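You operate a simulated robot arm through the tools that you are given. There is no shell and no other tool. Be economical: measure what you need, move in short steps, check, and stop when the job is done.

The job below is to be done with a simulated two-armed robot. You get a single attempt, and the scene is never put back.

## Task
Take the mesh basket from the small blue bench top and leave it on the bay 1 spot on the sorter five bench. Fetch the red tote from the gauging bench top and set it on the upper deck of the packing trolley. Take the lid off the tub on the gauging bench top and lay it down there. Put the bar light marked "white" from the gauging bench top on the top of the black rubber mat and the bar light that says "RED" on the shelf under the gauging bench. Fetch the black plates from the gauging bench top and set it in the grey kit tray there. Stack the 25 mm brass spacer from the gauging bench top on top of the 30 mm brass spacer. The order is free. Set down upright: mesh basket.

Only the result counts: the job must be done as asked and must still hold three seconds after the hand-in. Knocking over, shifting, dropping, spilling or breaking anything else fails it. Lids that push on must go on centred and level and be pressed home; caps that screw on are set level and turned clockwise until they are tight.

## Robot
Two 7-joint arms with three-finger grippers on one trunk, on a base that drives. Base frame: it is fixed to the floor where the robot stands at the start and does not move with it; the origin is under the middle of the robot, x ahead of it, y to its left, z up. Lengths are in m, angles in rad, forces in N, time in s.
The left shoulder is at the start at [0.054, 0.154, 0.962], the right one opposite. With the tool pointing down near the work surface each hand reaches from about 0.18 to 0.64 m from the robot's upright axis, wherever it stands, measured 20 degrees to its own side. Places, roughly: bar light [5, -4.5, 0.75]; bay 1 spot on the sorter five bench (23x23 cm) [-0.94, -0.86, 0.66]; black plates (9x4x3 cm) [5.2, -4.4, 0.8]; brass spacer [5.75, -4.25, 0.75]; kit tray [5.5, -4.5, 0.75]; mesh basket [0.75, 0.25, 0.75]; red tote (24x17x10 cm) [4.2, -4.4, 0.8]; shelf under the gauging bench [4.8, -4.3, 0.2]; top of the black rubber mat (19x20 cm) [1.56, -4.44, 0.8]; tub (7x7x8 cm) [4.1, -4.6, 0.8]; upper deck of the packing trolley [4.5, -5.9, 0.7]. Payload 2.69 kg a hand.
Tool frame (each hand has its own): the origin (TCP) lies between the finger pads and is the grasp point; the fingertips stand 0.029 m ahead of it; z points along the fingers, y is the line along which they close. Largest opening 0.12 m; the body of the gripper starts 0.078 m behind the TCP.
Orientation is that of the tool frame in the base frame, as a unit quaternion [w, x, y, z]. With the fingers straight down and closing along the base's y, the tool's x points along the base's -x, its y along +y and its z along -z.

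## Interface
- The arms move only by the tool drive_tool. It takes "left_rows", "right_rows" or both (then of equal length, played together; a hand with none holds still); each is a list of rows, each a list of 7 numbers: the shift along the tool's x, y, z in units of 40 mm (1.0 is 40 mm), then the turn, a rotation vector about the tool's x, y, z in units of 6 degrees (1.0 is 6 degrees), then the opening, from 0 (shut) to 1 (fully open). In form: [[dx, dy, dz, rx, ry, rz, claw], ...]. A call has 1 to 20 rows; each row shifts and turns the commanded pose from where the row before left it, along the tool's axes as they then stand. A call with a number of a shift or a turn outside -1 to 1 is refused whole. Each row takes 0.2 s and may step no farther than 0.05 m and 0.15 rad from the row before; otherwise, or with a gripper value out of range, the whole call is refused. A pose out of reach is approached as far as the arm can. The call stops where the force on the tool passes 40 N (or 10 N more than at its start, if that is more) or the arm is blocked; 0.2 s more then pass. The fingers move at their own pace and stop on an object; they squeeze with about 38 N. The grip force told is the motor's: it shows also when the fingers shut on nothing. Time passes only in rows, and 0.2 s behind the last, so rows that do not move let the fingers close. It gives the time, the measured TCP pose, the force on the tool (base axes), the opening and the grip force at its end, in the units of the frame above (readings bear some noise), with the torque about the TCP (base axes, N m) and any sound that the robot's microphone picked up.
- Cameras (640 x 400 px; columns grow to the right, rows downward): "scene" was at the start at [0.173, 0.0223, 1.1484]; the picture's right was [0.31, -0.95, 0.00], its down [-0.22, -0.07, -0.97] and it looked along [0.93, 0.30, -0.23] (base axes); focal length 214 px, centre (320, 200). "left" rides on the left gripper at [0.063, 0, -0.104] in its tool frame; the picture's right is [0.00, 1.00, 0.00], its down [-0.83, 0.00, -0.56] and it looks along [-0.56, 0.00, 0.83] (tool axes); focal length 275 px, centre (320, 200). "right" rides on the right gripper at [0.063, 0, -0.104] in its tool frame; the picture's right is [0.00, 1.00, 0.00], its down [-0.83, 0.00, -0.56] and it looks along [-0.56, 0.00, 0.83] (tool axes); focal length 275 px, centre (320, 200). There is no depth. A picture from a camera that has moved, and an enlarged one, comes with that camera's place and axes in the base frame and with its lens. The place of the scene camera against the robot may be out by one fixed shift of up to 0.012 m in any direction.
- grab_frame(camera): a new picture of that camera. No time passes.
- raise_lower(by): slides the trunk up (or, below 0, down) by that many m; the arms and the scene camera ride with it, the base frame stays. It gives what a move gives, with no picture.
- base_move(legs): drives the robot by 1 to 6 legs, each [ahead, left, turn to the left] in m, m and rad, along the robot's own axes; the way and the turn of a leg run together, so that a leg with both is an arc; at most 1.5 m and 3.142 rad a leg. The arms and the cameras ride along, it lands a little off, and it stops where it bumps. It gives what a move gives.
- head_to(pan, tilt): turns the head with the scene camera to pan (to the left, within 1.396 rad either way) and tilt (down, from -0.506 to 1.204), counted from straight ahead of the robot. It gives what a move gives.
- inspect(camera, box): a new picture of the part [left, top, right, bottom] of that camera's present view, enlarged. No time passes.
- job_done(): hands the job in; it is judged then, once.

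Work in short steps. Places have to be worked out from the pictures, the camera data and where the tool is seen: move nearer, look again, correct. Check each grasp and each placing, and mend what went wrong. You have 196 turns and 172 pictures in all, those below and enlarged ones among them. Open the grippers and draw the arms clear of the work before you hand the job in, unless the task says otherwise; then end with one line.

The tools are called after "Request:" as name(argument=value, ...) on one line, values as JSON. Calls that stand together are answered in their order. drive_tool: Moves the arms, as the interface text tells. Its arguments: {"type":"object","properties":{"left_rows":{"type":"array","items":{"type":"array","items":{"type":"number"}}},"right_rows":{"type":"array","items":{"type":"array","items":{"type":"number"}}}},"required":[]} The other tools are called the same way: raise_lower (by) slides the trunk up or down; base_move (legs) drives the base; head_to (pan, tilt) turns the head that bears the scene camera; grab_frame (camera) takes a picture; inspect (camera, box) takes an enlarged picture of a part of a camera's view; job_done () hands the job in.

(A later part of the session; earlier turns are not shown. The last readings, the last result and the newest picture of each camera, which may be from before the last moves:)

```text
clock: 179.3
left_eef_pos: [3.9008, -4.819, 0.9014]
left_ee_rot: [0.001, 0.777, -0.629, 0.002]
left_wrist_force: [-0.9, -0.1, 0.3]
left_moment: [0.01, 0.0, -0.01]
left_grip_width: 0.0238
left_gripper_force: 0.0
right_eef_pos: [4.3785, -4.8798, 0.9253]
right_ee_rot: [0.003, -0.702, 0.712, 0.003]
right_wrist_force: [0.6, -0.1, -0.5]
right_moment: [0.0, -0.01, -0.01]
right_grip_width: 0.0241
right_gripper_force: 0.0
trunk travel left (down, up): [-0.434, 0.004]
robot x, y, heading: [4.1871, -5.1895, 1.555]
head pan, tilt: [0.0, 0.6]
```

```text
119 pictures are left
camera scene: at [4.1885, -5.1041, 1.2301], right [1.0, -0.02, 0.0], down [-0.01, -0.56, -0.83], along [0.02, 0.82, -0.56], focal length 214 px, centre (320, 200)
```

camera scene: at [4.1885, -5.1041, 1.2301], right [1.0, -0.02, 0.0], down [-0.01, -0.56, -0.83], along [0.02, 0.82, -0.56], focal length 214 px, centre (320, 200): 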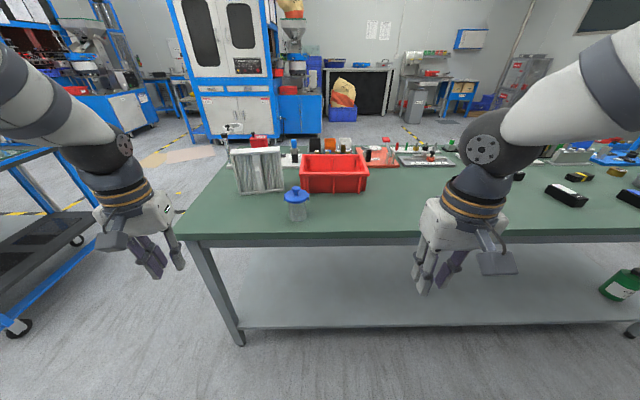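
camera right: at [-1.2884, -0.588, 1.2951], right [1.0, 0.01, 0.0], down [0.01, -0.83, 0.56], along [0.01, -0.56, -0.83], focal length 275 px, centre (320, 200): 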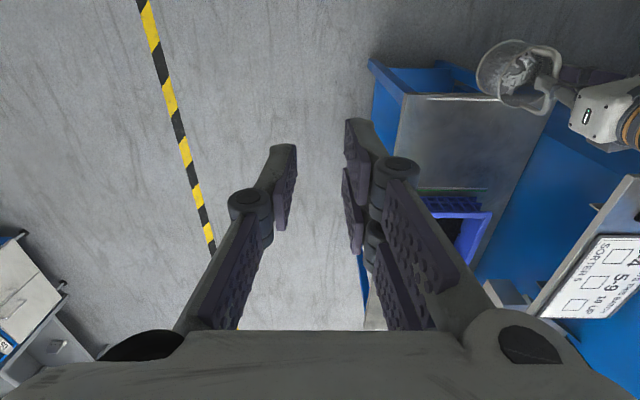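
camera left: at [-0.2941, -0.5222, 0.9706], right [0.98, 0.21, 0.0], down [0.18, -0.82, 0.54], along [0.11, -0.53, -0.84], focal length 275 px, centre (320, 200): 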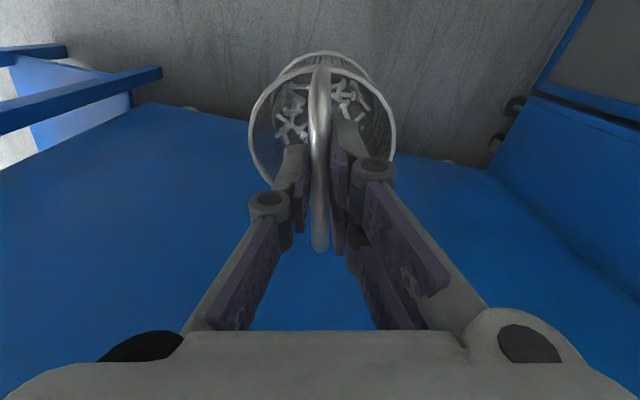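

Request:
inspect(camera="scene", box=[210, 135, 410, 245])

```text
3.20 times, centred on (310, 190) of scene
camera zoom: at [4.1885, -5.1041, 1.2301], right [1.0, -0.02, 0.0], down [-0.01, -0.56, -0.83], along [0.02, 0.82, -0.56], focal length 686 px, centre (352, 232)
```

zoom: 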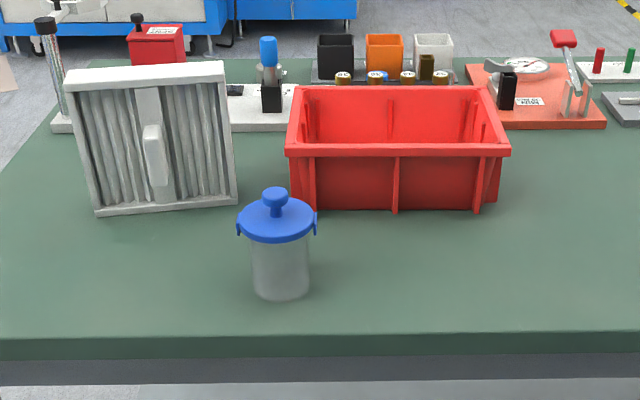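

Solving both views puts the top at z≈0.80, south edge y≈−4.64; tub at (4.13,−4.567) with knob top ≈0.913; tote rim centre (4.25,−4.385), top 0.90. Drive closer and open the left hand.

Request:
base_move(legs=[[0.16, 0, 0]])

Request:
head_to(pan=0.0, tilt=0.85)

Request:
grab_frame(camera="scene")

Request:
grab_frame(camera="left")

```text
clock: 180.8
left_eef_pos: [3.9046, -4.6589, 0.9001]
left_ee_rot: [0.001, 0.777, -0.63, 0.002]
left_wrist_force: [0.1, 0.1, -1.2]
left_moment: [-0.04, -0.01, 0.02]
left_grip_width: 0.0237
left_gripper_force: 0.1
right_eef_pos: [4.3813, -4.7206, 0.9253]
right_ee_rot: [0.002, -0.701, 0.713, 0.003]
right_wrist_force: [1.2, -0.3, -0.4]
right_moment: [-0.07, -0.02, -0.01]
right_grip_width: 0.0239
right_gripper_force: 0.0
trunk travel left (down, up): [-0.434, 0.004]
robot x, y, heading: [4.1915, -5.0341, 1.551]
head pan, tilt: [0.0, 0.6]
```

```text
clock: 181.5
left_eef_pos: [3.9032, -4.6603, 0.9018]
left_ee_rot: [0.0, 0.776, -0.63, 0.003]
left_wrist_force: [0.5, -0.2, 0.0]
left_moment: [-0.05, -0.03, 0.02]
left_grip_width: 0.024
left_gripper_force: 0.1
right_eef_pos: [4.3814, -4.721, 0.9257]
right_ee_rot: [0.003, -0.702, 0.712, 0.003]
right_wrist_force: [-0.3, 0.2, 0.7]
right_moment: [-0.01, 0.0, 0.03]
right_grip_width: 0.0239
right_gripper_force: 0.1
trunk travel left (down, up): [-0.434, 0.004]
robot x, y, heading: [4.1863, -5.0345, 1.55]
head pan, tilt: [0.0, 0.85]
```

```text
117 pictures are left
camera scene: at [4.1912, -4.9549, 1.2093], right [1.0, -0.02, 0.0], down [-0.01, -0.75, -0.66], along [0.01, 0.66, -0.75], focal length 214 px, centre (320, 200)
```

scene: 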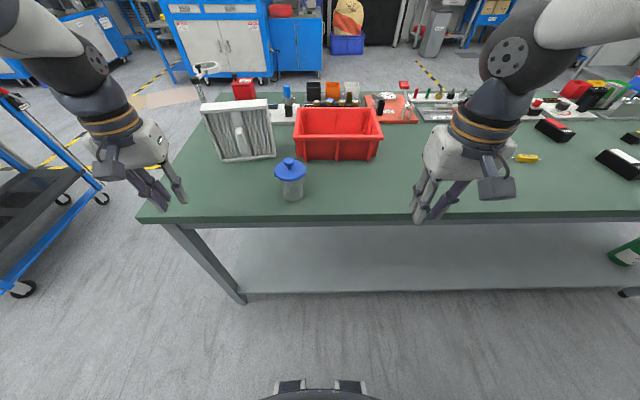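

```text
116 pictures are left
camera left: at [3.9167, -4.7215, 1.0068], right [-0.98, -0.2, 0.0], down [-0.17, 0.82, 0.55], along [-0.11, 0.54, -0.83], focal length 275 px, centre (320, 200)
```

left: 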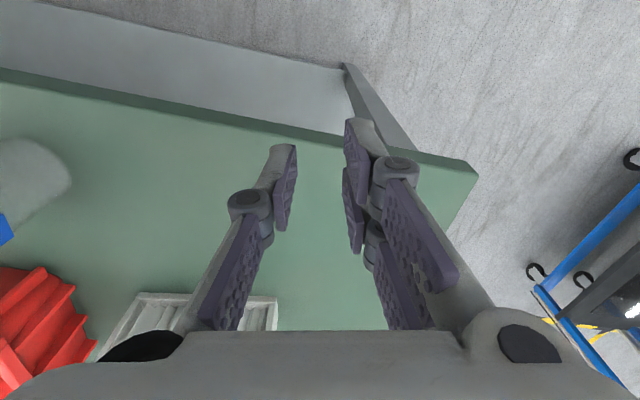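

Raise the left hand, then move it over the knob.

Request:
drive_tool(left_rows=[[0, 0, -0.9, 0, 0, 0, 0.4], [0, 0, -0.9, 0, 0, 0, 0.5], [-0.154, -0.861, 0, 0, 0, 0, 0.5], [-0.154, -0.861, 0, 0, 0, 0, 0.5], [-0.154, -0.861, 0, 0, 0, 0, 0.5], [-0.154, -0.861, 0, 0, 0, 0, 0.5], [-0.154, -0.861, 0, 0, 0, 0, 0.5], [-0.154, -0.861, 0, 0, 0, 0, 0.5], [-0.154, -0.861, 0, 0, 0, 0, 0.5], [0, 0, 0, 0, 0, 0, 0.5]])

Request:
grab_frame(camera="left")

```text
clock: 183.7
left_eef_pos: [4.1321, -4.5656, 0.974]
left_ee_rot: [0.0, 0.777, -0.63, 0.004]
left_wrist_force: [-0.9, 0.2, 0.4]
left_moment: [-0.01, -0.02, -0.01]
left_grip_width: 0.0598
left_gripper_force: 0.1
right_eef_pos: [4.381, -4.7205, 0.9259]
right_ee_rot: [0.004, -0.702, 0.712, 0.003]
right_wrist_force: [0.9, 0.6, 0.1]
right_moment: [0.01, 0.01, 0.03]
right_grip_width: 0.0241
right_gripper_force: 0.1
trunk travel left (down, up): [-0.434, 0.004]
robot x, y, heading: [4.188, -5.0353, 1.552]
head pan, tilt: [0.0, 0.85]
```

```text
115 pictures are left
camera left: at [4.1439, -4.6287, 1.0797], right [-0.98, -0.2, 0.0], down [-0.17, 0.82, 0.55], along [-0.11, 0.54, -0.83], focal length 275 px, centre (320, 200)
```

left: 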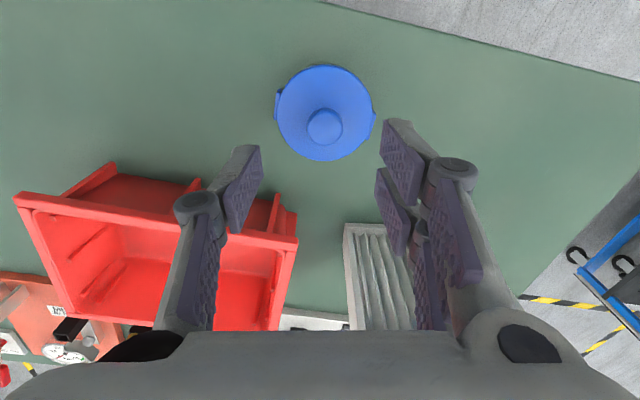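

Knob at (4.129,−4.573): nearly centred. Adjust 7 mm, descend to 0.917 and close.

Request:
drive_tool(left_rows=[[0.16, 0.08, 0.5, 0, 0, 0, 0.5], [0, 0, 0.5, 0, 0, 0, 0.5], [0, 0, 0.43, 0, 0, 0, 0.5], [0, 0, 0, 0, 0, 0, 0.3], [0, 0, 0, 0, 0, 0, 0], [0, 0, 0, 0, 0, 0, 0]])

Request:
grab_frame(camera="left")

```text
clock: 185.1
left_eef_pos: [4.129, -4.5757, 0.9174]
left_ee_rot: [0.001, 0.777, -0.629, 0.002]
left_wrist_force: [0.5, 1.1, -0.1]
left_moment: [-0.03, 0.0, -0.04]
left_grip_width: 0.021
left_gripper_force: 37.6
right_eef_pos: [4.3814, -4.7213, 0.9258]
right_ee_rot: [0.003, -0.702, 0.712, 0.003]
right_wrist_force: [0.1, 0.0, 0.5]
right_moment: [-0.01, 0.01, 0.03]
right_grip_width: 0.0242
right_gripper_force: 0.1
trunk travel left (down, up): [-0.434, 0.004]
robot x, y, heading: [4.1925, -5.0382, 1.549]
head pan, tilt: [0.0, 0.85]
```

```text
114 pictures are left
camera left: at [4.1414, -4.636, 1.0222], right [-0.98, -0.2, 0.0], down [-0.17, 0.82, 0.55], along [-0.11, 0.54, -0.83], focal length 275 px, centre (320, 200)
```

left: 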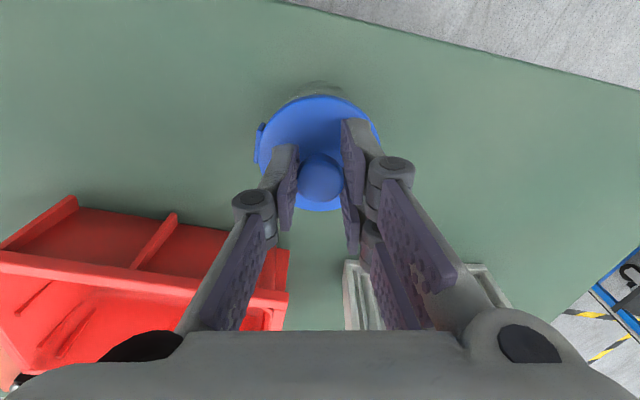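

Knob gripped (21 mm). Lift gently 2 cm and check force and whether the tub comes along.

Request:
drive_tool(left_rows=[[0, 0, -0.1, 0, 0, 0, 0], [0, 0, -0.1, 0, 0, 0, 0], [0, 0, -0.1, 0, 0, 0, 0], [0, 0, -0.2, 0, 0, 0, 0]])

Request:
inspect(camera="scene", box=[210, 90, 410, 220])

```text
clock: 186.1
left_eef_pos: [4.1285, -4.5746, 0.9369]
left_ee_rot: [0.0, 0.778, -0.629, 0.004]
left_wrist_force: [0.6, 0.6, -0.6]
left_moment: [-0.02, -0.02, -0.03]
left_grip_width: 0.0208
left_gripper_force: 38.5
right_eef_pos: [4.3817, -4.7209, 0.926]
right_ee_rot: [0.003, -0.702, 0.712, 0.005]
right_wrist_force: [-0.9, 0.5, 0.5]
right_moment: [-0.05, -0.01, -0.02]
right_grip_width: 0.0238
right_gripper_force: 0.2
trunk travel left (down, up): [-0.434, 0.004]
robot x, y, heading: [4.1884, -5.0313, 1.551]
head pan, tilt: [0.0, 0.85]
```

```text
3.08 times, centred on (310, 155) of scene
camera zoom: at [4.1912, -4.9549, 1.2092], right [1.0, -0.02, 0.0], down [-0.01, -0.75, -0.66], along [0.01, 0.66, -0.75], focal length 660 px, centre (351, 338)
```

zoom: 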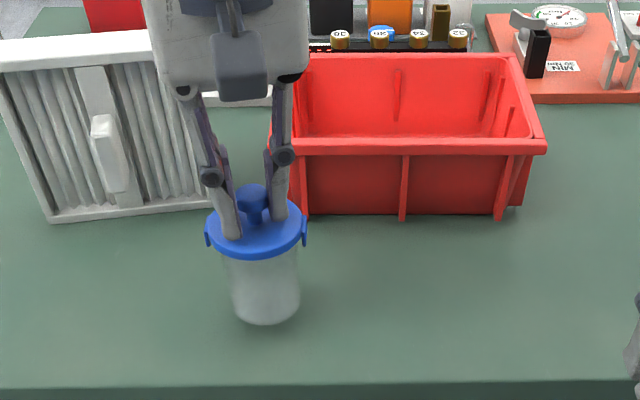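

Unclear whether the tub came along; lift another 3 cm and look.

Request:
drive_tool(left_rows=[[0, 0, -0.25, 0, 0, 0, 0], [0, 0, -0.25, 0, 0, 0, 0], [0, 0, -0.25, 0, 0, 0, 0], [0, 0, 0, 0, 0, 0, 0]])

Request:
inspect(camera="scene", box=[210, 90, 410, 220])

```text
clock: 187.1
left_eef_pos: [4.1292, -4.5752, 0.9671]
left_ee_rot: [0.0, 0.777, -0.63, 0.004]
left_wrist_force: [-0.3, -0.3, -1.5]
left_moment: [-0.02, -0.03, 0.01]
left_grip_width: 0.0209
left_gripper_force: 37.7
right_eef_pos: [4.3811, -4.7219, 0.9258]
right_ee_rot: [0.003, -0.702, 0.712, 0.003]
right_wrist_force: [-0.7, -0.3, 0.3]
right_moment: [0.01, 0.01, -0.01]
right_grip_width: 0.0242
right_gripper_force: 0.1
trunk travel left (down, up): [-0.434, 0.004]
robot x, y, heading: [4.1875, -5.0338, 1.554]
head pan, tilt: [0.0, 0.85]
```

```text
3.08 times, centred on (310, 155) of scene
camera zoom: at [4.1912, -4.9547, 1.2092], right [1.0, -0.02, 0.0], down [-0.01, -0.75, -0.66], along [0.01, 0.66, -0.75], focal length 660 px, centre (351, 338)
```

zoom: 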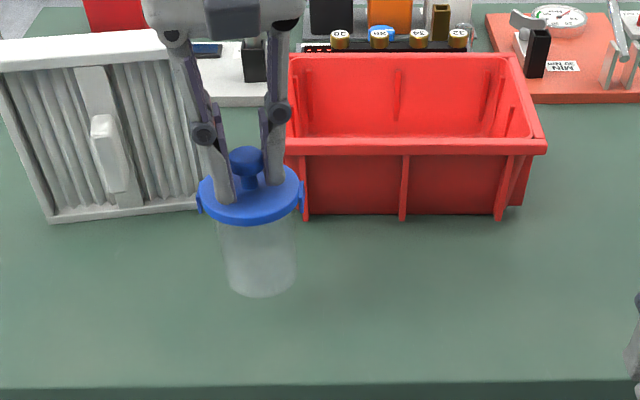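

The lid is snapped on and the tub rises with it. Set it back down, then I'll hold the tub body with the right hand. Lower by 5 cm and pitch the right hand 55° forward while opening it.

Request:
drive_tool(left_rows=[[0, 0, 0.25, 0, 0, 0, 0], [0, 0, 0.25, 0, 0, 0, 0], [0, 0, 0.25, 0, 0, 0, 0], [0, 0, 0.25, 0, 0, 0, 0], [0, 0, 0.12, 0, 0, 0, 0], [0, 0, 0.1, 0, 0, 0, 0], [0, 0, 0, 0, 0, 0, 0], [0, 0, 0, 0, 0, 0, 0], [0, 0, 0, 0, 0, 0, 0], [0, 0, 0, 0, 0, 0, 0]], right_rows=[[0, 0, 0, 0, -0.917, 0, 0.4], [0, 0, 0, 0, -0.917, 0, 0.6], [0, 0, 0, 0, -0.917, 0, 0.8], [0, 0, 0, 0, -0.917, 0, 1], [0, 0, 0, 0, -0.917, 0, 1], [0, 0, 0, 0, -0.917, 0, 1], [0, 0, 0, 0, -0.917, 0, 1], [0, 0, 0, 0, -0.917, 0, 1], [0, 0, 0, 0, -0.917, 0, 1], [0, 0, 0, 0, -0.917, 0, 1]])

Request:
grab_frame(camera="right")

Request:
grab_frame(camera="scene")

```text
clock: 189.3
left_eef_pos: [4.1281, -4.5749, 0.917]
left_ee_rot: [0.002, 0.777, -0.629, 0.003]
left_wrist_force: [-0.1, -0.3, 0.4]
left_moment: [-0.03, 0.02, 0.02]
left_grip_width: 0.0208
left_gripper_force: 38.0
right_eef_pos: [4.3649, -4.6265, 0.9374]
right_ee_rot: [0.332, -0.621, 0.63, 0.328]
right_wrist_force: [0.5, -0.4, -0.5]
right_moment: [-0.01, -0.02, 0.0]
right_grip_width: 0.1199
right_gripper_force: 0.0
right hand out of reach, approached as far as the arm can: row 5, 6, 7, 8, 9, 10
trunk travel left (down, up): [-0.434, 0.004]
robot x, y, heading: [4.1888, -5.0333, 1.549]
head pan, tilt: [0.0, 0.85]
```

```text
111 pictures are left
camera right: at [4.364, -4.7489, 0.945], right [-1.0, 0.01, 0.0], down [0.0, 0.01, 1.0], along [0.01, 1.0, -0.01], focal length 275 px, centre (320, 200)
```

right: 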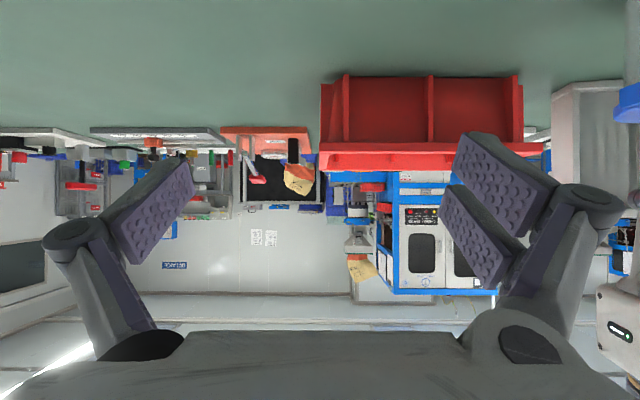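

```text
110 pictures are left
camera scene: at [4.1912, -4.9544, 1.2092], right [1.0, -0.02, 0.0], down [-0.01, -0.75, -0.66], along [0.01, 0.66, -0.75], focal length 214 px, centre (320, 200)
```

scene: 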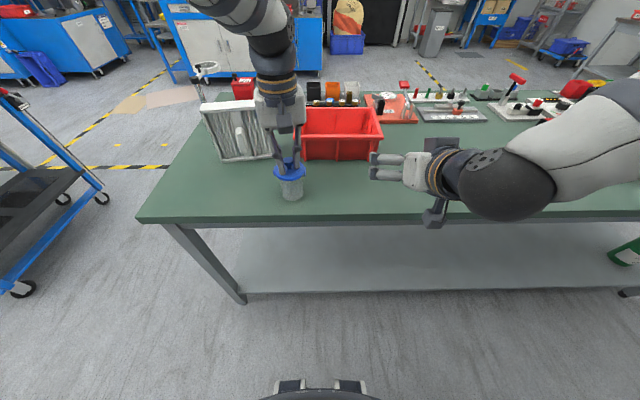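

The scene view of the right hand looks odd; enlarge it.

Request:
inspect(camera="scene", box=[250, 100, 510, 240])

```text
2.46 times, centred on (380, 170) of scene
camera zoom: at [4.1912, -4.9544, 1.2092], right [1.0, -0.02, 0.0], down [-0.01, -0.75, -0.66], along [0.01, 0.66, -0.75], focal length 528 px, centre (172, 274)
```

zoom: 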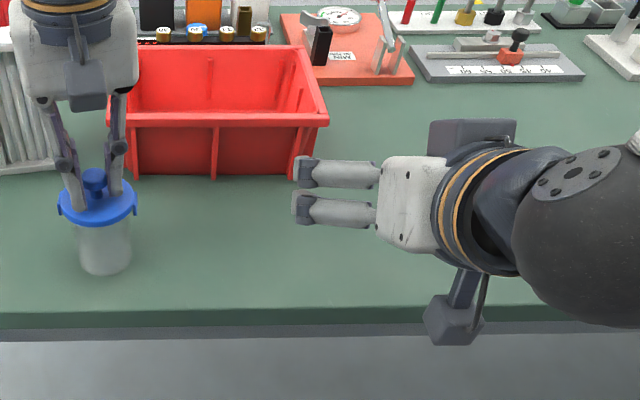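

That is consistent: we look along the right hand's axis. Move it to a staging point just south of the tub, fingers open, pointing at the tub body.

Request:
drive_tool(right_rows=[[-0.026, 0.9, 0.26, 0, 0, 0, 1], [-0.026, 0.9, 0.26, 0, 0, 0, 1], [-0.026, 0.9, 0.26, 0, 0, 0, 1], [-0.026, 0.9, 0.26, 0, 0, 0, 1], [-0.026, 0.9, 0.26, 0, 0, 0, 1], [-0.026, 0.9, 0.26, 0, 0, 0, 1], [-0.026, 0.9, 0.26, 0, 0, 0, 1], [0, 0, 0, 0, 0, 0, 1]])

Request:
grab_frame(camera="right")

```text
clock: 190.6
left_eef_pos: [4.1198, -4.5691, 0.9189]
left_ee_rot: [-0.001, 0.777, -0.629, -0.008]
left_wrist_force: [-3.8, 12.9, -7.9]
left_moment: [0.01, -0.13, 0.14]
left_grip_width: 0.0208
left_gripper_force: 38.4
right_eef_pos: [4.1814, -4.5772, 0.9098]
right_ee_rot: [0.334, -0.62, 0.632, 0.323]
right_wrist_force: [4.1, -12.9, 7.5]
right_moment: [0.2, 0.6, 0.62]
right_grip_width: 0.1142
right_gripper_force: 0.0
trunk travel left (down, up): [-0.434, 0.004]
robot x, y, heading: [4.1873, -5.0375, 1.55]
head pan, tilt: [0.0, 0.85]
stopped in row 6 (left hand): the force on the tool passed its limit at 66 N (the readings are from after the stop); the commanded pose is now the measured one
```

```text
108 pictures are left
camera right: at [4.1796, -4.6987, 0.9181], right [-1.0, 0.02, -0.01], down [-0.01, 0.02, 1.0], along [0.02, 1.0, -0.02], focal length 275 px, centre (320, 200)
```

right: 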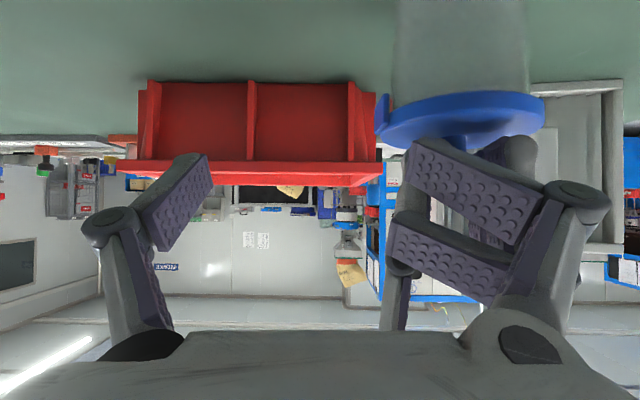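

The right finger bumped the left hand (it started from where it actually was, not where commanded). Back the right hand off to the lower right.

Request:
drive_tool(right_rows=[[0, -0.6, -0.3, 0, 0, 0, 1], [0, -0.6, -0.6, 0, 0, 0, 1], [0, 0, -0.8, 0, 0, 0, 1], [0, 0, -0.8, 0, 0, 0, 1]])

Request:
inspect(camera="scene", box=[210, 90, 410, 220])

```text
clock: 191.6
left_eef_pos: [4.1218, -4.5712, 0.9203]
left_ee_rot: [0.001, 0.777, -0.63, -0.008]
left_wrist_force: [-0.7, -0.3, -0.6]
left_moment: [-0.04, -0.01, 0.02]
left_grip_width: 0.0208
left_gripper_force: 38.0
right_eef_pos: [4.2274, -4.6595, 0.9695]
right_ee_rot: [0.336, -0.619, 0.633, 0.322]
right_wrist_force: [0.5, -0.6, 0.5]
right_moment: [-0.01, 0.05, 0.01]
right_grip_width: 0.1202
right_gripper_force: 0.2
trunk travel left (down, up): [-0.434, 0.004]
robot x, y, heading: [4.1901, -5.0348, 1.553]
head pan, tilt: [0.0, 0.85]
```

```text
3.08 times, centred on (310, 155) of scene
camera zoom: at [4.1912, -4.9555, 1.2093], right [1.0, -0.02, 0.0], down [-0.01, -0.75, -0.66], along [0.01, 0.66, -0.75], focal length 660 px, centre (351, 338)
```

zoom: 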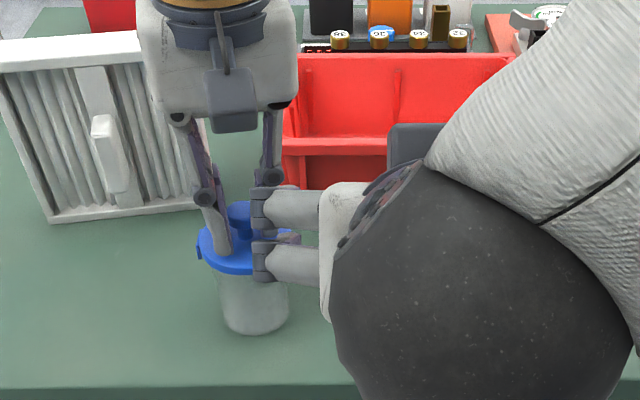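

Tub stands fine. Lower the right hand and draw back a little, then slide left until it straddles the tub's axis.

Request:
drive_tool(right_rows=[[0.72, 0, 0.2, 0, 0, 0, 1], [0.72, 0, 0.2, 0, 0, 0, 1], [0.72, 0, 0.2, 0, 0, 0, 1], [0, 0.7, 0, 0, 0, 0, 1], [0, 0.7, 0, 0, 0, 0, 1], [0, 0.7, 0, 0, 0, 0, 1], [0, 0.53, 0, 0, 0, 0, 1]])

Request:
grab_frame(camera="right")

```text
clock: 193.2
left_eef_pos: [4.1216, -4.5697, 0.9198]
left_ee_rot: [0.001, 0.776, -0.631, -0.008]
left_wrist_force: [-0.6, -0.1, -0.3]
left_moment: [-0.03, 0.03, -0.01]
left_grip_width: 0.021
left_gripper_force: 37.5
right_eef_pos: [4.1243, -4.6824, 0.8864]
right_ee_rot: [0.334, -0.612, 0.639, 0.324]
right_wrist_force: [-0.1, 0.0, 0.1]
right_moment: [0.01, 0.01, -0.03]
right_grip_width: 0.12
right_gripper_force: 0.0
trunk travel left (down, up): [-0.434, 0.004]
robot x, y, heading: [4.189, -5.0343, 1.554]
head pan, tilt: [0.0, 0.85]
```

```text
106 pictures are left
camera right: at [4.12, -4.8037, 0.8943], right [-1.0, 0.04, 0.0], down [0.0, 0.01, 1.0], along [0.04, 1.0, -0.01], focal length 275 px, centre (320, 200)
```

right: 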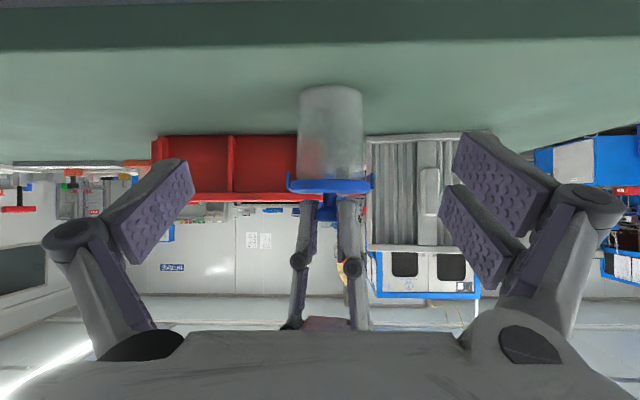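

Excellent straddle view; tub axis x≈4.12. Advance along the tool axis to the tub body at z≈0.832.

Request:
drive_tool(right_rows=[[-0.1, 0.015, 0.58, 0, 0, 0, 1], [-0.1, 0.015, 0.58, 0, 0, 0, 1], [-0.1, 0.015, 0.58, 0, 0, 0, 1], [-0.08, 0.015, 0.58, 0, 0, 0, 1], [-0.07, 0.015, 0.58, 0, 0, 0, 1]])

Request:
grab_frame(camera="right")

```text
clock: 194.4
left_eef_pos: [4.1208, -4.571, 0.919]
left_ee_rot: [0.002, 0.777, -0.63, -0.007]
left_wrist_force: [0.1, 0.2, -0.4]
left_moment: [-0.01, -0.04, -0.01]
left_grip_width: 0.0209
left_gripper_force: 38.3
right_eef_pos: [4.1234, -4.5809, 0.8291]
right_ee_rot: [0.336, -0.621, 0.631, 0.321]
right_wrist_force: [0.4, 0.2, 0.2]
right_moment: [0.04, 0.01, 0.05]
right_grip_width: 0.1201
right_gripper_force: 0.1
trunk travel left (down, up): [-0.434, 0.004]
robot x, y, heading: [4.1901, -5.0351, 1.552]
head pan, tilt: [0.0, 0.85]
```

```text
105 pictures are left
camera right: at [4.1201, -4.7032, 0.8371], right [-1.0, 0.02, -0.02], down [-0.02, 0.02, 1.0], along [0.02, 1.0, -0.02], focal length 275 px, centre (320, 200)
```

right: 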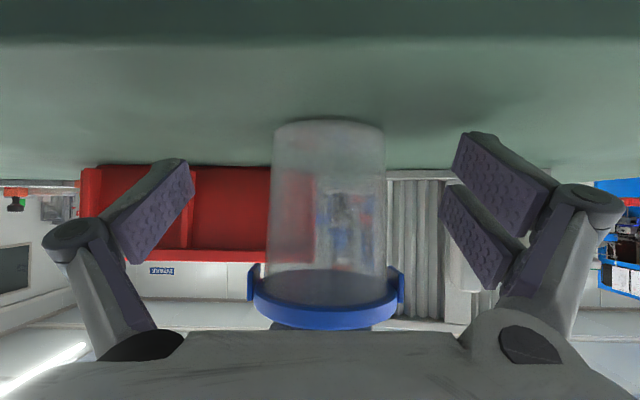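

Well placed around the tub body and clear of the lid. Close the right hand.

Request:
drive_tool(right_rows=[[0, 0, 0, 0, 0, 0, 0.75], [0, 0, 0, 0, 0, 0, 0.6], [0, 0, 0, 0, 0, 0, 0.45], [0, 0, 0, 0, 0, 0, 0.3], [0, 0, 0, 0, 0, 0, 0]])

Request:
grab_frame(camera="right")

```text
clock: 195.6
left_eef_pos: [4.1201, -4.5713, 0.9206]
left_ee_rot: [-0.002, 0.777, -0.629, -0.008]
left_wrist_force: [0.2, 0.8, -0.1]
left_moment: [0.04, 0.01, -0.03]
left_grip_width: 0.0209
left_gripper_force: 37.6
right_eef_pos: [4.1207, -4.5801, 0.8331]
right_ee_rot: [0.336, -0.619, 0.632, 0.324]
right_wrist_force: [-10.3, -0.5, 23.5]
right_moment: [0.26, 0.85, 0.17]
right_grip_width: 0.055
right_gripper_force: 37.8
trunk travel left (down, up): [-0.434, 0.004]
robot x, y, heading: [4.189, -5.0334, 1.55]
head pan, tilt: [0.0, 0.85]
heard: snap
```

```text
104 pictures are left
camera right: at [4.1189, -4.7027, 0.8407], right [-1.0, 0.02, -0.01], down [-0.01, 0.01, 1.0], along [0.02, 1.0, -0.01], focal length 275 px, centre (320, 200)
```

right: 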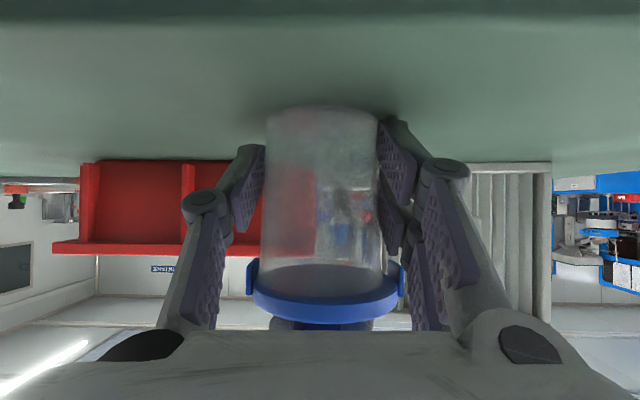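

A snap was heard, grip is on the tub (55 mm). Now pull the lid up with the left hand gently.

Request:
drive_tool(left_rows=[[0, 0, -0.15, 0, 0, 0, 0], [0, 0, -0.25, 0, 0, 0, 0], [0, 0, -0.4, 0, 0, 0, 0], [0, 0, -0.4, 0, 0, 0, 0]])

Request:
inspect(camera="scene", box=[210, 90, 410, 220])

Request:
grab_frame(camera="right")

```text
clock: 196.6
left_eef_pos: [4.1219, -4.5729, 0.9686]
left_ee_rot: [-0.001, 0.777, -0.63, -0.009]
left_wrist_force: [0.5, 0.3, -0.2]
left_moment: [-0.01, 0.02, -0.02]
left_grip_width: 0.021
left_gripper_force: 37.5
right_eef_pos: [4.1213, -4.5795, 0.8333]
right_ee_rot: [0.338, -0.618, 0.631, 0.325]
right_wrist_force: [-12.3, 2.8, 32.5]
right_moment: [0.48, 1.19, -0.01]
right_grip_width: 0.0551
right_gripper_force: 38.0
trunk travel left (down, up): [-0.434, 0.004]
robot x, y, heading: [4.1917, -5.0347, 1.554]
head pan, tilt: [0.0, 0.85]
```

```text
3.08 times, centred on (310, 155) of scene
camera zoom: at [4.1904, -4.9568, 1.2095], right [1.0, -0.02, 0.0], down [-0.01, -0.75, -0.66], along [0.01, 0.66, -0.75], focal length 660 px, centre (351, 338)
```

zoom: 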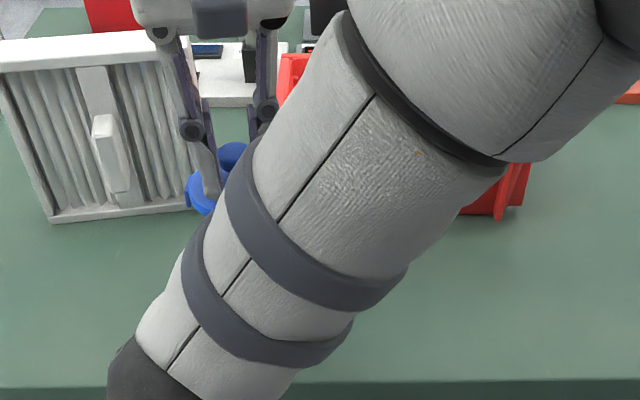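

```text
102 pictures are left
camera right: at [4.1193, -4.7027, 0.8406], right [-1.0, 0.02, -0.01], down [-0.01, 0.01, 1.0], along [0.02, 1.0, -0.01], focal length 275 px, centre (320, 200)
```

right: 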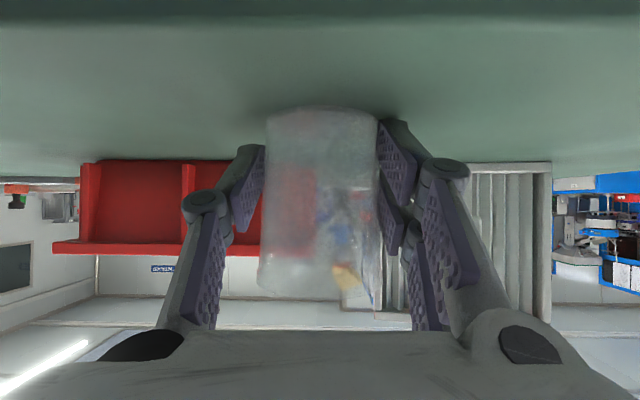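

Lid is off, tub stays. Open the right hand gently and withdraw it backwards.

Request:
drive_tool(right_rows=[[0, 0, 0, 0, 0, 0, 0.5], [0, 0, 0, 0, 0, 0, 0.6], [0, 0, 0, 0, 0, 0, 0.8], [0, 0, 0, 0, 0, 0, 1], [0, 0, -0.4, 0, 0, 0, 1], [0, 0, -0.7, 0, 0, 0, 1], [0, 0, -0.7, 0, 0, 0, 1], [0, 0, -0.7, 0, 0, 0, 1]])

Request:
grab_frame(camera="right")

```text
clock: 198.4
left_eef_pos: [4.1206, -4.5723, 0.9685]
left_ee_rot: [0.001, 0.776, -0.63, -0.007]
left_wrist_force: [-0.3, -0.4, 0.7]
left_moment: [0.02, 0.05, -0.01]
left_grip_width: 0.021
left_gripper_force: 37.6
right_eef_pos: [4.1234, -4.6612, 0.8895]
right_ee_rot: [0.335, -0.614, 0.638, 0.322]
right_wrist_force: [-0.7, -0.2, -1.1]
right_moment: [-0.01, 0.05, -0.03]
right_grip_width: 0.1202
right_gripper_force: 0.1
trunk travel left (down, up): [-0.434, 0.004]
robot x, y, heading: [4.1879, -5.0361, 1.547]
head pan, tilt: [0.0, 0.85]
```

```text
101 pictures are left
camera right: at [4.1196, -4.7816, 0.8978], right [-1.0, 0.04, 0.0], down [0.0, 0.02, 1.0], along [0.04, 1.0, -0.02], focal length 275 px, centre (320, 200)
```

right: 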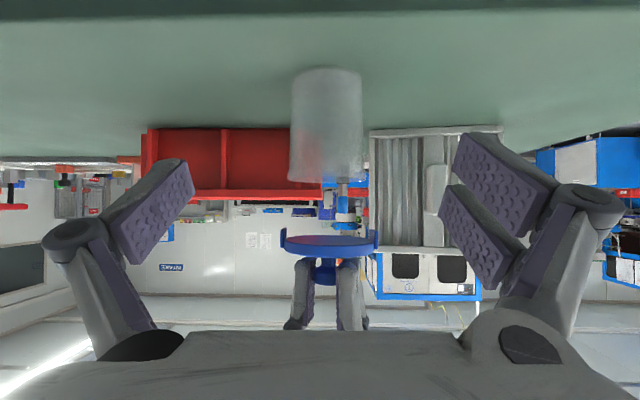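

Lid is clear. Carry it west to (3.98, −4.555) and lower it toward the bench top.

Request:
drive_tool(left_rows=[[-0.3, 0.83, 0, 0, 0, 0, 0], [-0.3, 0.83, 0, 0, 0, 0, 0], [-0.3, 0.83, 0, 0, 0, 0, 0], [-0.3, 0.83, 0, 0, 0, 0, 0], [0, 0, 0.8, 0, 0, 0, 0], [0, 0, 0.8, 0, 0, 0, 0], [0, 0, 0.8, 0, 0, 0, 0], [0, 0, 0.2, 0, 0, 0, 0], [0, 0, 0, 0, 0, 0, 0]], right_rows=[[0, -0.8, -0.1, 0, 0, 0, 1], [0, -0.8, 0, 0, 0, 0, 1], [0, -0.8, 0, 0, 0, 0, 1], [0, -0.8, 0, 0, 0, 0, 1], [0, -0.8, 0, 0, 0, 0, 0.5], [0, 0, 0, 0, 0, 0, 0.5], [0, 0, 0, 0, 0, 0, 0.5], [0, 0, 0, 0, 0, 0, 0.5], [0, 0, 0, 0, 0, 0, 0.5]])

Request:
inspect(camera="scene", box=[160, 90, 410, 230])

```text
clock: 200.4
left_eef_pos: [3.9792, -4.5515, 0.8643]
left_ee_rot: [0.001, 0.777, -0.63, -0.008]
left_wrist_force: [-0.5, 0.1, 0.0]
left_moment: [0.0, -0.04, -0.03]
left_grip_width: 0.0211
left_gripper_force: 37.6
right_eef_pos: [4.2807, -4.6707, 0.8903]
right_ee_rot: [0.335, -0.62, 0.633, 0.322]
right_wrist_force: [0.2, 0.1, 0.2]
right_moment: [0.02, -0.02, 0.02]
right_grip_width: 0.0602
right_gripper_force: 0.1
trunk travel left (down, up): [-0.434, 0.004]
robot x, y, heading: [4.1881, -5.0359, 1.554]
head pan, tilt: [0.0, 0.85]
```

```text
2.56 times, centred on (285, 160) of scene
camera zoom: at [4.1912, -4.9548, 1.2092], right [1.0, -0.02, 0.0], down [-0.01, -0.75, -0.66], along [0.01, 0.66, -0.75], focal length 549 px, centre (410, 302)
```

zoom: 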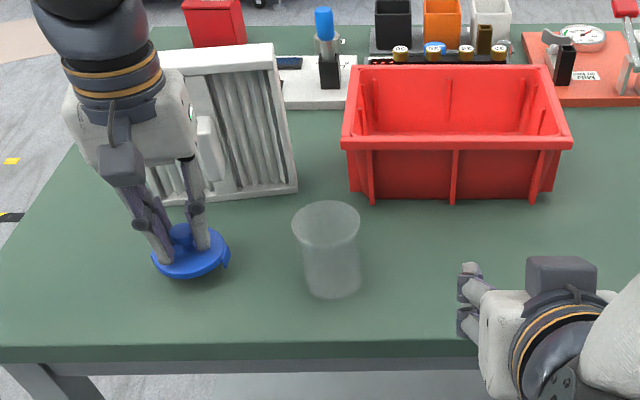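

Lid just above the bench. Lower in small steps to contact, then release.

Request:
drive_tool(left_rows=[[0, 0, 0.1, 0, 0, 0, 0], [0, 0, 0.1, 0, 0, 0, 0], [0, 0, 0.1, 0, 0, 0, 0], [0, 0, 0.1, 0, 0, 0, 0], [0, 0, 0, 0, 0, 0, 0]])

```text
clock: 201.6
left_eef_pos: [3.9794, -4.5508, 0.8502]
left_ee_rot: [0.0, 0.777, -0.63, -0.009]
left_wrist_force: [-0.8, -0.9, 11.0]
left_moment: [-0.04, -0.31, 0.0]
left_grip_width: 0.0207
left_gripper_force: 37.4
right_eef_pos: [4.2799, -4.6711, 0.8926]
right_ee_rot: [0.336, -0.619, 0.633, 0.322]
right_wrist_force: [0.0, 0.5, -0.6]
right_moment: [-0.01, 0.01, 0.0]
right_grip_width: 0.0599
right_gripper_force: 0.0
trunk travel left (down, up): [-0.434, 0.004]
robot x, y, heading: [4.1858, -5.0334, 1.553]
head pan, tilt: [0.0, 0.85]
```

Contact. Open and lift off; at the same time level the right hand back to pointing down.

Request:
drive_tool(left_rows=[[0, 0, -0.05, 0, 0, 0, 0.15], [0, 0, 0, 0, 0, 0, 0.4], [0, 0, 0, 0, 0, 0, 0.45], [0, 0, -0.8, 0, 0, 0, 0.45], [0, 0, -0.8, 0, 0, 0, 0.45], [0, 0, -0.8, 0, 0, 0, 0.45], [0, 0, -0.8, 0, 0, 0, 0.45], [0, 0, 0, 0, 0, 0, 0.45], [0, 0, 0, 0, 0, 0, 0.45], [0, 0, 0, 0, 0, 0, 0.45]], right_rows=[[0, -0.3, -0.7, 0, 0, 0, 0.5], [0, -0.3, -0.5, 0, 0.917, 0, 0.5], [0, 0, 0, 0, 0.917, 0, 0.5], [0, 0, 0, 0, 0.917, 0, 0.5], [0, 0, 0, 0, 0.917, 0, 0.5], [0, 0, 0, 0, 0.917, 0, 0.5], [0, 0, 0, 0, 0.917, 0, 0.5], [0, 0, 0, 0, 0.917, 0, 0.5], [0, 0, 0, 0, 0.917, 0, 0.5], [0, 0, 0, 0, 0.917, 0, 0.5]])

Request:
grab_frame(camera="scene")

```text
clock: 203.8
left_eef_pos: [3.9827, -4.5508, 0.9791]
left_ee_rot: [0.0, 0.777, -0.629, -0.007]
left_wrist_force: [0.1, -0.5, 0.2]
left_moment: [-0.03, 0.0, -0.01]
left_grip_width: 0.0541
left_gripper_force: 0.1
right_eef_pos: [4.281, -4.6787, 0.9085]
right_ee_rot: [0.037, -0.697, 0.715, 0.032]
right_wrist_force: [0.3, 1.0, -0.1]
right_moment: [-0.01, -0.01, -0.03]
right_grip_width: 0.0601
right_gripper_force: 0.1
right hand out of reach, approached as far as the arm can: row 1, 2
trunk travel left (down, up): [-0.434, 0.004]
robot x, y, heading: [4.1882, -5.0315, 1.554]
head pan, tilt: [0.0, 0.85]
```

```text
99 pictures are left
camera scene: at [4.1911, -4.9545, 1.2092], right [1.0, -0.02, 0.0], down [-0.01, -0.75, -0.66], along [0.01, 0.66, -0.75], focal length 214 px, centre (320, 200)
```

scene: 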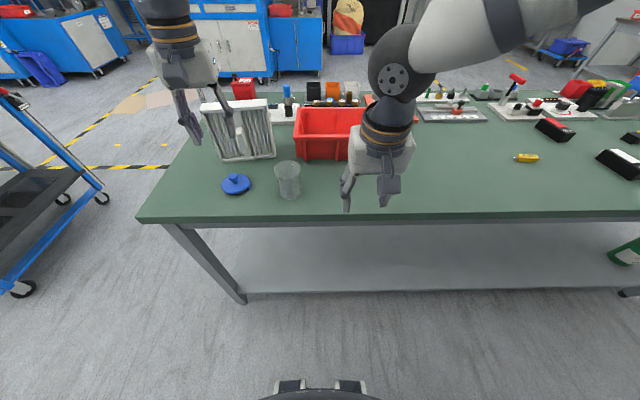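

The lid lies flat beside the tub. The base front is shallow (floor visible ahead), so I can go closer for the tote. First raise and square both hands, then drive ahead 0.15.

Request:
drive_tool(left_rows=[[0, 0, -0.8, 0, 0, 0.7, 0.45], [0, 0, -0.8, 0, 0, 0.7, 0.45], [0, 0, -0.3, 0, 0, 0.6, 0.45]], right_rows=[[0, 0, -0.9, 0, 0.5, 0, 0.45], [0, 0, -0.9, 0, 0.43, 0, 0.45], [0, 0, -0.7, 0, 0, 0, 0.45]])

Request:
base_move(legs=[[0.15, 0, 0]])

Request:
grab_frame(camera="right")

Request:
grab_frame(camera="scene")

```text
clock: 204.6
left_eef_pos: [3.9821, -4.5517, 1.0556]
left_ee_rot: [-0.001, -0.706, 0.708, 0.008]
left_wrist_force: [0.4, -0.8, 0.4]
left_moment: [0.04, 0.0, -0.01]
left_grip_width: 0.0538
left_gripper_force: 0.0
right_eef_pos: [4.2798, -4.688, 1.0098]
right_ee_rot: [0.005, -0.699, 0.715, -0.001]
right_wrist_force: [-0.3, -0.7, 0.0]
right_moment: [-0.01, 0.02, -0.01]
right_grip_width: 0.0541
right_gripper_force: 0.0
trunk travel left (down, up): [-0.434, 0.004]
robot x, y, heading: [4.1854, -5.029, 1.552]
head pan, tilt: [0.0, 0.85]
```

```text
clock: 206.0
left_eef_pos: [3.9847, -4.4043, 1.0548]
left_ee_rot: [-0.002, -0.706, 0.708, 0.007]
left_wrist_force: [-0.5, 0.1, -0.2]
left_moment: [-0.01, 0.02, 0.0]
left_grip_width: 0.0539
left_gripper_force: 0.0
right_eef_pos: [4.2834, -4.5382, 1.0085]
right_ee_rot: [0.004, -0.698, 0.716, -0.001]
right_wrist_force: [0.2, 0.9, 0.1]
right_moment: [-0.02, -0.03, -0.02]
right_grip_width: 0.0538
right_gripper_force: 0.0
trunk travel left (down, up): [-0.434, 0.004]
robot x, y, heading: [4.1893, -4.8863, 1.547]
head pan, tilt: [0.0, 0.85]
```

```text
98 pictures are left
camera right: at [4.2814, -4.6021, 1.1129], right [-1.0, 0.02, -0.01], down [0.01, 0.83, 0.56], along [0.02, 0.56, -0.83], focal length 275 px, centre (320, 200)
```

right: 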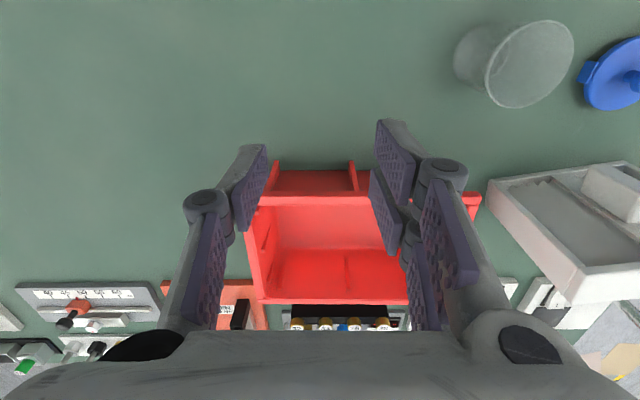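

```text
97 pictures are left
camera scene: at [4.194, -4.807, 1.2092], right [1.0, -0.02, 0.0], down [-0.01, -0.75, -0.66], along [0.01, 0.66, -0.75], focal length 214 px, centre (320, 200)
```

scene: 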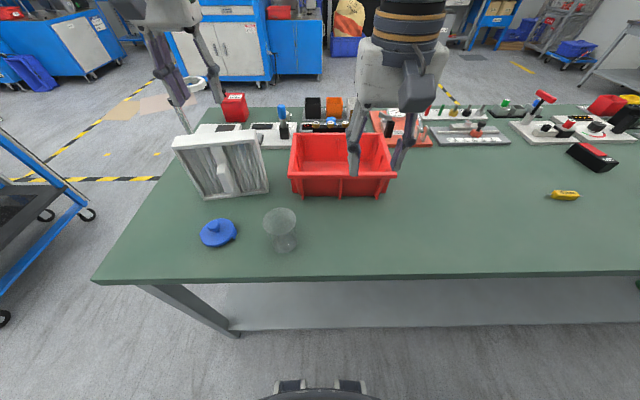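

Tote rim from both cameras: x 4.136–4.366, y centre −4.385, top ≈0.90. Move each hand above its end wall.

Request:
drive_tool(left_rows=[[-0.1, -0.78, 0.1, 0, 0, 0, 0.45], [-0.1, -0.78, 0.1, 0, 0, 0, 0.45], [-0.1, -0.78, 0.2, 0, 0, 0, 0.45], [-0.1, -0.78, 0.3, 0, 0, 0, 0.45], [-0.08, -0.78, 0.4, 0, 0, 0, 0.45], [0, 0, 0, 0, 0, 0, 0.45]], right_rows=[[-0.78, -0.37, 0, 0, 0, 0, 0.45], [-0.78, -0.37, 0, 0, 0, 0, 0.45], [-0.78, -0.37, 0, 0, 0, 0, 0.45], [-0.78, -0.37, 0, 0, 0, 0, 0.45], [-0.76, -0.37, 0, 0, 0, 0, 0.45], [0, 0, 0, 0, 0, 0, 0.45]])

Request:
grab_frame(camera="right")

Request:
grab_frame(camera="left")

```text
clock: 207.4
left_eef_pos: [4.1396, -4.3849, 1.0098]
left_ee_rot: [-0.001, -0.706, 0.708, 0.008]
left_wrist_force: [0.0, 0.1, 0.6]
left_moment: [0.0, 0.01, -0.03]
left_grip_width: 0.0539
left_gripper_force: 0.0
right_eef_pos: [4.3611, -4.385, 1.0121]
right_ee_rot: [0.003, -0.698, 0.716, -0.001]
right_wrist_force: [0.6, -1.2, 0.5]
right_moment: [0.05, -0.04, 0.02]
right_grip_width: 0.0542
right_gripper_force: 0.0
trunk travel left (down, up): [-0.434, 0.004]
robot x, y, heading: [4.1926, -4.885, 1.553]
head pan, tilt: [0.0, 0.85]
```

```text
96 pictures are left
camera right: at [4.3584, -4.4492, 1.1151], right [-1.0, 0.02, -0.01], down [0.01, 0.83, 0.56], along [0.02, 0.56, -0.83], focal length 275 px, centre (320, 200)
```

right: 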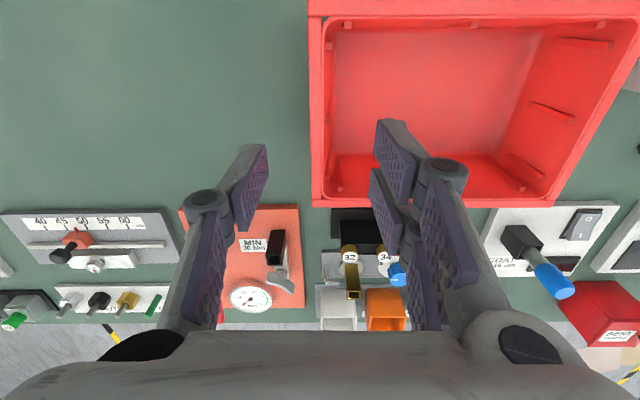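

```text
95 pictures are left
camera left: at [4.1419, -4.4492, 1.1138], right [-1.0, 0.01, 0.01], down [0.01, 0.83, 0.56], along [-0.01, 0.56, -0.83], focal length 275 px, centre (320, 200)
```

left: 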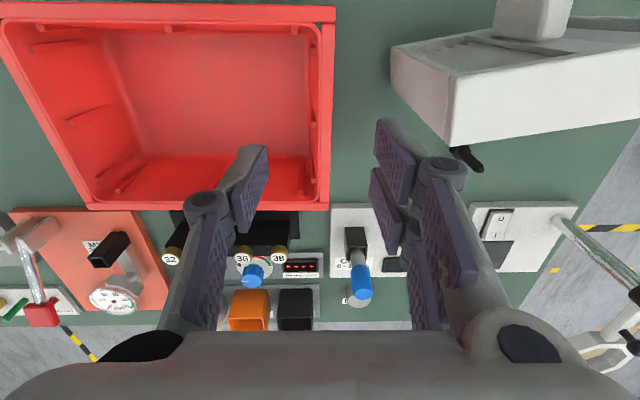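

Both hands are centred over the end walls. Descend 0.13 m and close.

Request:
drive_tool(left_rows=[[0, 0.1, 0.7, 0, 0, 0, 0.45], [0, 0, 0.7, 0, 0, 0, 0.45], [0, 0, 0.7, 0, 0, 0, 0.45], [0, 0, 0.6, 0, 0, 0, 0.45], [0, 0, 0.5, 0, 0, 0, 0.45], [0, 0, 0, 0, 0, 0, 0.2], [0, 0, 0, 0, 0, 0, 0], [0, 0, 0, 0, 0, 0, 0]], right_rows=[[0, 0, 0.7, 0, 0, 0, 0.45], [0, 0, 0.7, 0, 0, 0, 0.45], [0, 0, 0.7, 0, 0, 0, 0.45], [0, 0, 0.6, 0, 0, 0, 0.45], [0, 0, 0.55, 0, 0, 0, 0.45], [0, 0, 0, 0, 0, 0, 0.2], [0, 0, 0, 0, 0, 0, 0], [0, 0, 0, 0, 0, 0, 0]])

Request:
grab_frame(camera="scene")

```text
clock: 209.2
left_eef_pos: [4.1363, -4.3837, 0.8807]
left_ee_rot: [-0.001, -0.706, 0.708, 0.005]
left_wrist_force: [11.8, 0.1, -0.6]
left_moment: [0.04, -1.22, -0.75]
left_grip_width: 0.0146
left_gripper_force: 38.0
right_eef_pos: [4.3604, -4.3848, 0.8802]
right_ee_rot: [0.004, -0.699, 0.716, 0.0]
right_wrist_force: [-11.1, 1.2, -0.2]
right_moment: [0.0, 1.13, 0.59]
right_grip_width: 0.0145
right_gripper_force: 38.2
trunk travel left (down, up): [-0.434, 0.004]
robot x, y, heading: [4.1897, -4.8912, 1.55]
head pan, tilt: [0.0, 0.85]
```

```text
94 pictures are left
camera scene: at [4.1939, -4.8074, 1.2092], right [1.0, -0.02, 0.0], down [-0.01, -0.75, -0.66], along [0.01, 0.66, -0.75], focal length 214 px, centre (320, 200)
```

scene: 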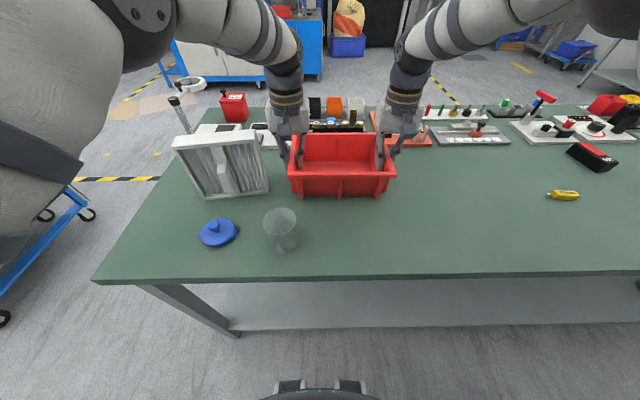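

Both walls gripped. Lift together 9 cm.

Request:
drive_tool(left_rows=[[0, 0, -0.45, 0, 0, 0, 0], [0, 0, -0.45, 0, 0, 0, 0], [0, 0, -0.45, 0, 0, 0, 0], [0, 0, -0.45, 0, 0, 0, 0], [0, 0, -0.45, 0, 0, 0, 0], [0, 0, 0, 0, 0, 0, 0]], right_rows=[[0, 0, -0.45, 0, 0, 0, 0], [0, 0, -0.45, 0, 0, 0, 0], [0, 0, -0.45, 0, 0, 0, 0], [0, 0, -0.45, 0, 0, 0, 0], [0, 0, -0.45, 0, 0, 0, 0], [0, 0, 0, 0, 0, 0, 0]])

Request:
grab_frame(camera="scene")

```text
clock: 210.6
left_eef_pos: [4.1377, -4.3834, 0.9712]
left_ee_rot: [-0.002, -0.706, 0.708, 0.006]
left_wrist_force: [14.4, -0.6, -2.0]
left_moment: [-0.07, -1.16, -0.71]
left_grip_width: 0.0147
left_gripper_force: 38.0
right_eef_pos: [4.3606, -4.3859, 0.97]
right_ee_rot: [0.003, -0.698, 0.716, -0.002]
right_wrist_force: [-15.1, 0.3, -0.8]
right_moment: [0.0, 1.35, 0.63]
right_grip_width: 0.0148
right_gripper_force: 37.9
trunk travel left (down, up): [-0.434, 0.004]
robot x, y, heading: [4.1886, -4.8888, 1.557]
head pan, tilt: [0.0, 0.85]
```

```text
93 pictures are left
camera scene: at [4.194, -4.8071, 1.2091], right [1.0, -0.02, 0.0], down [-0.01, -0.75, -0.66], along [0.01, 0.66, -0.75], focal length 214 px, centre (320, 200)
```

scene: 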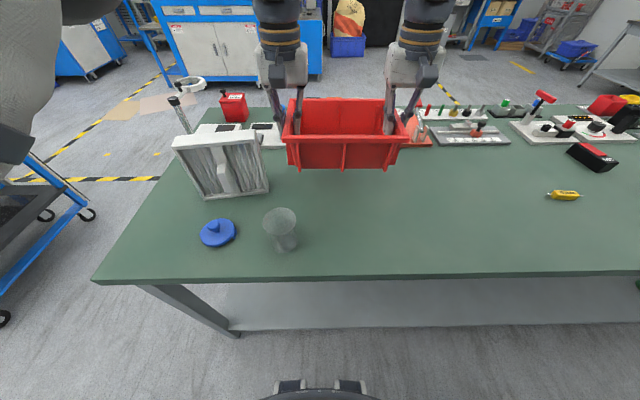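

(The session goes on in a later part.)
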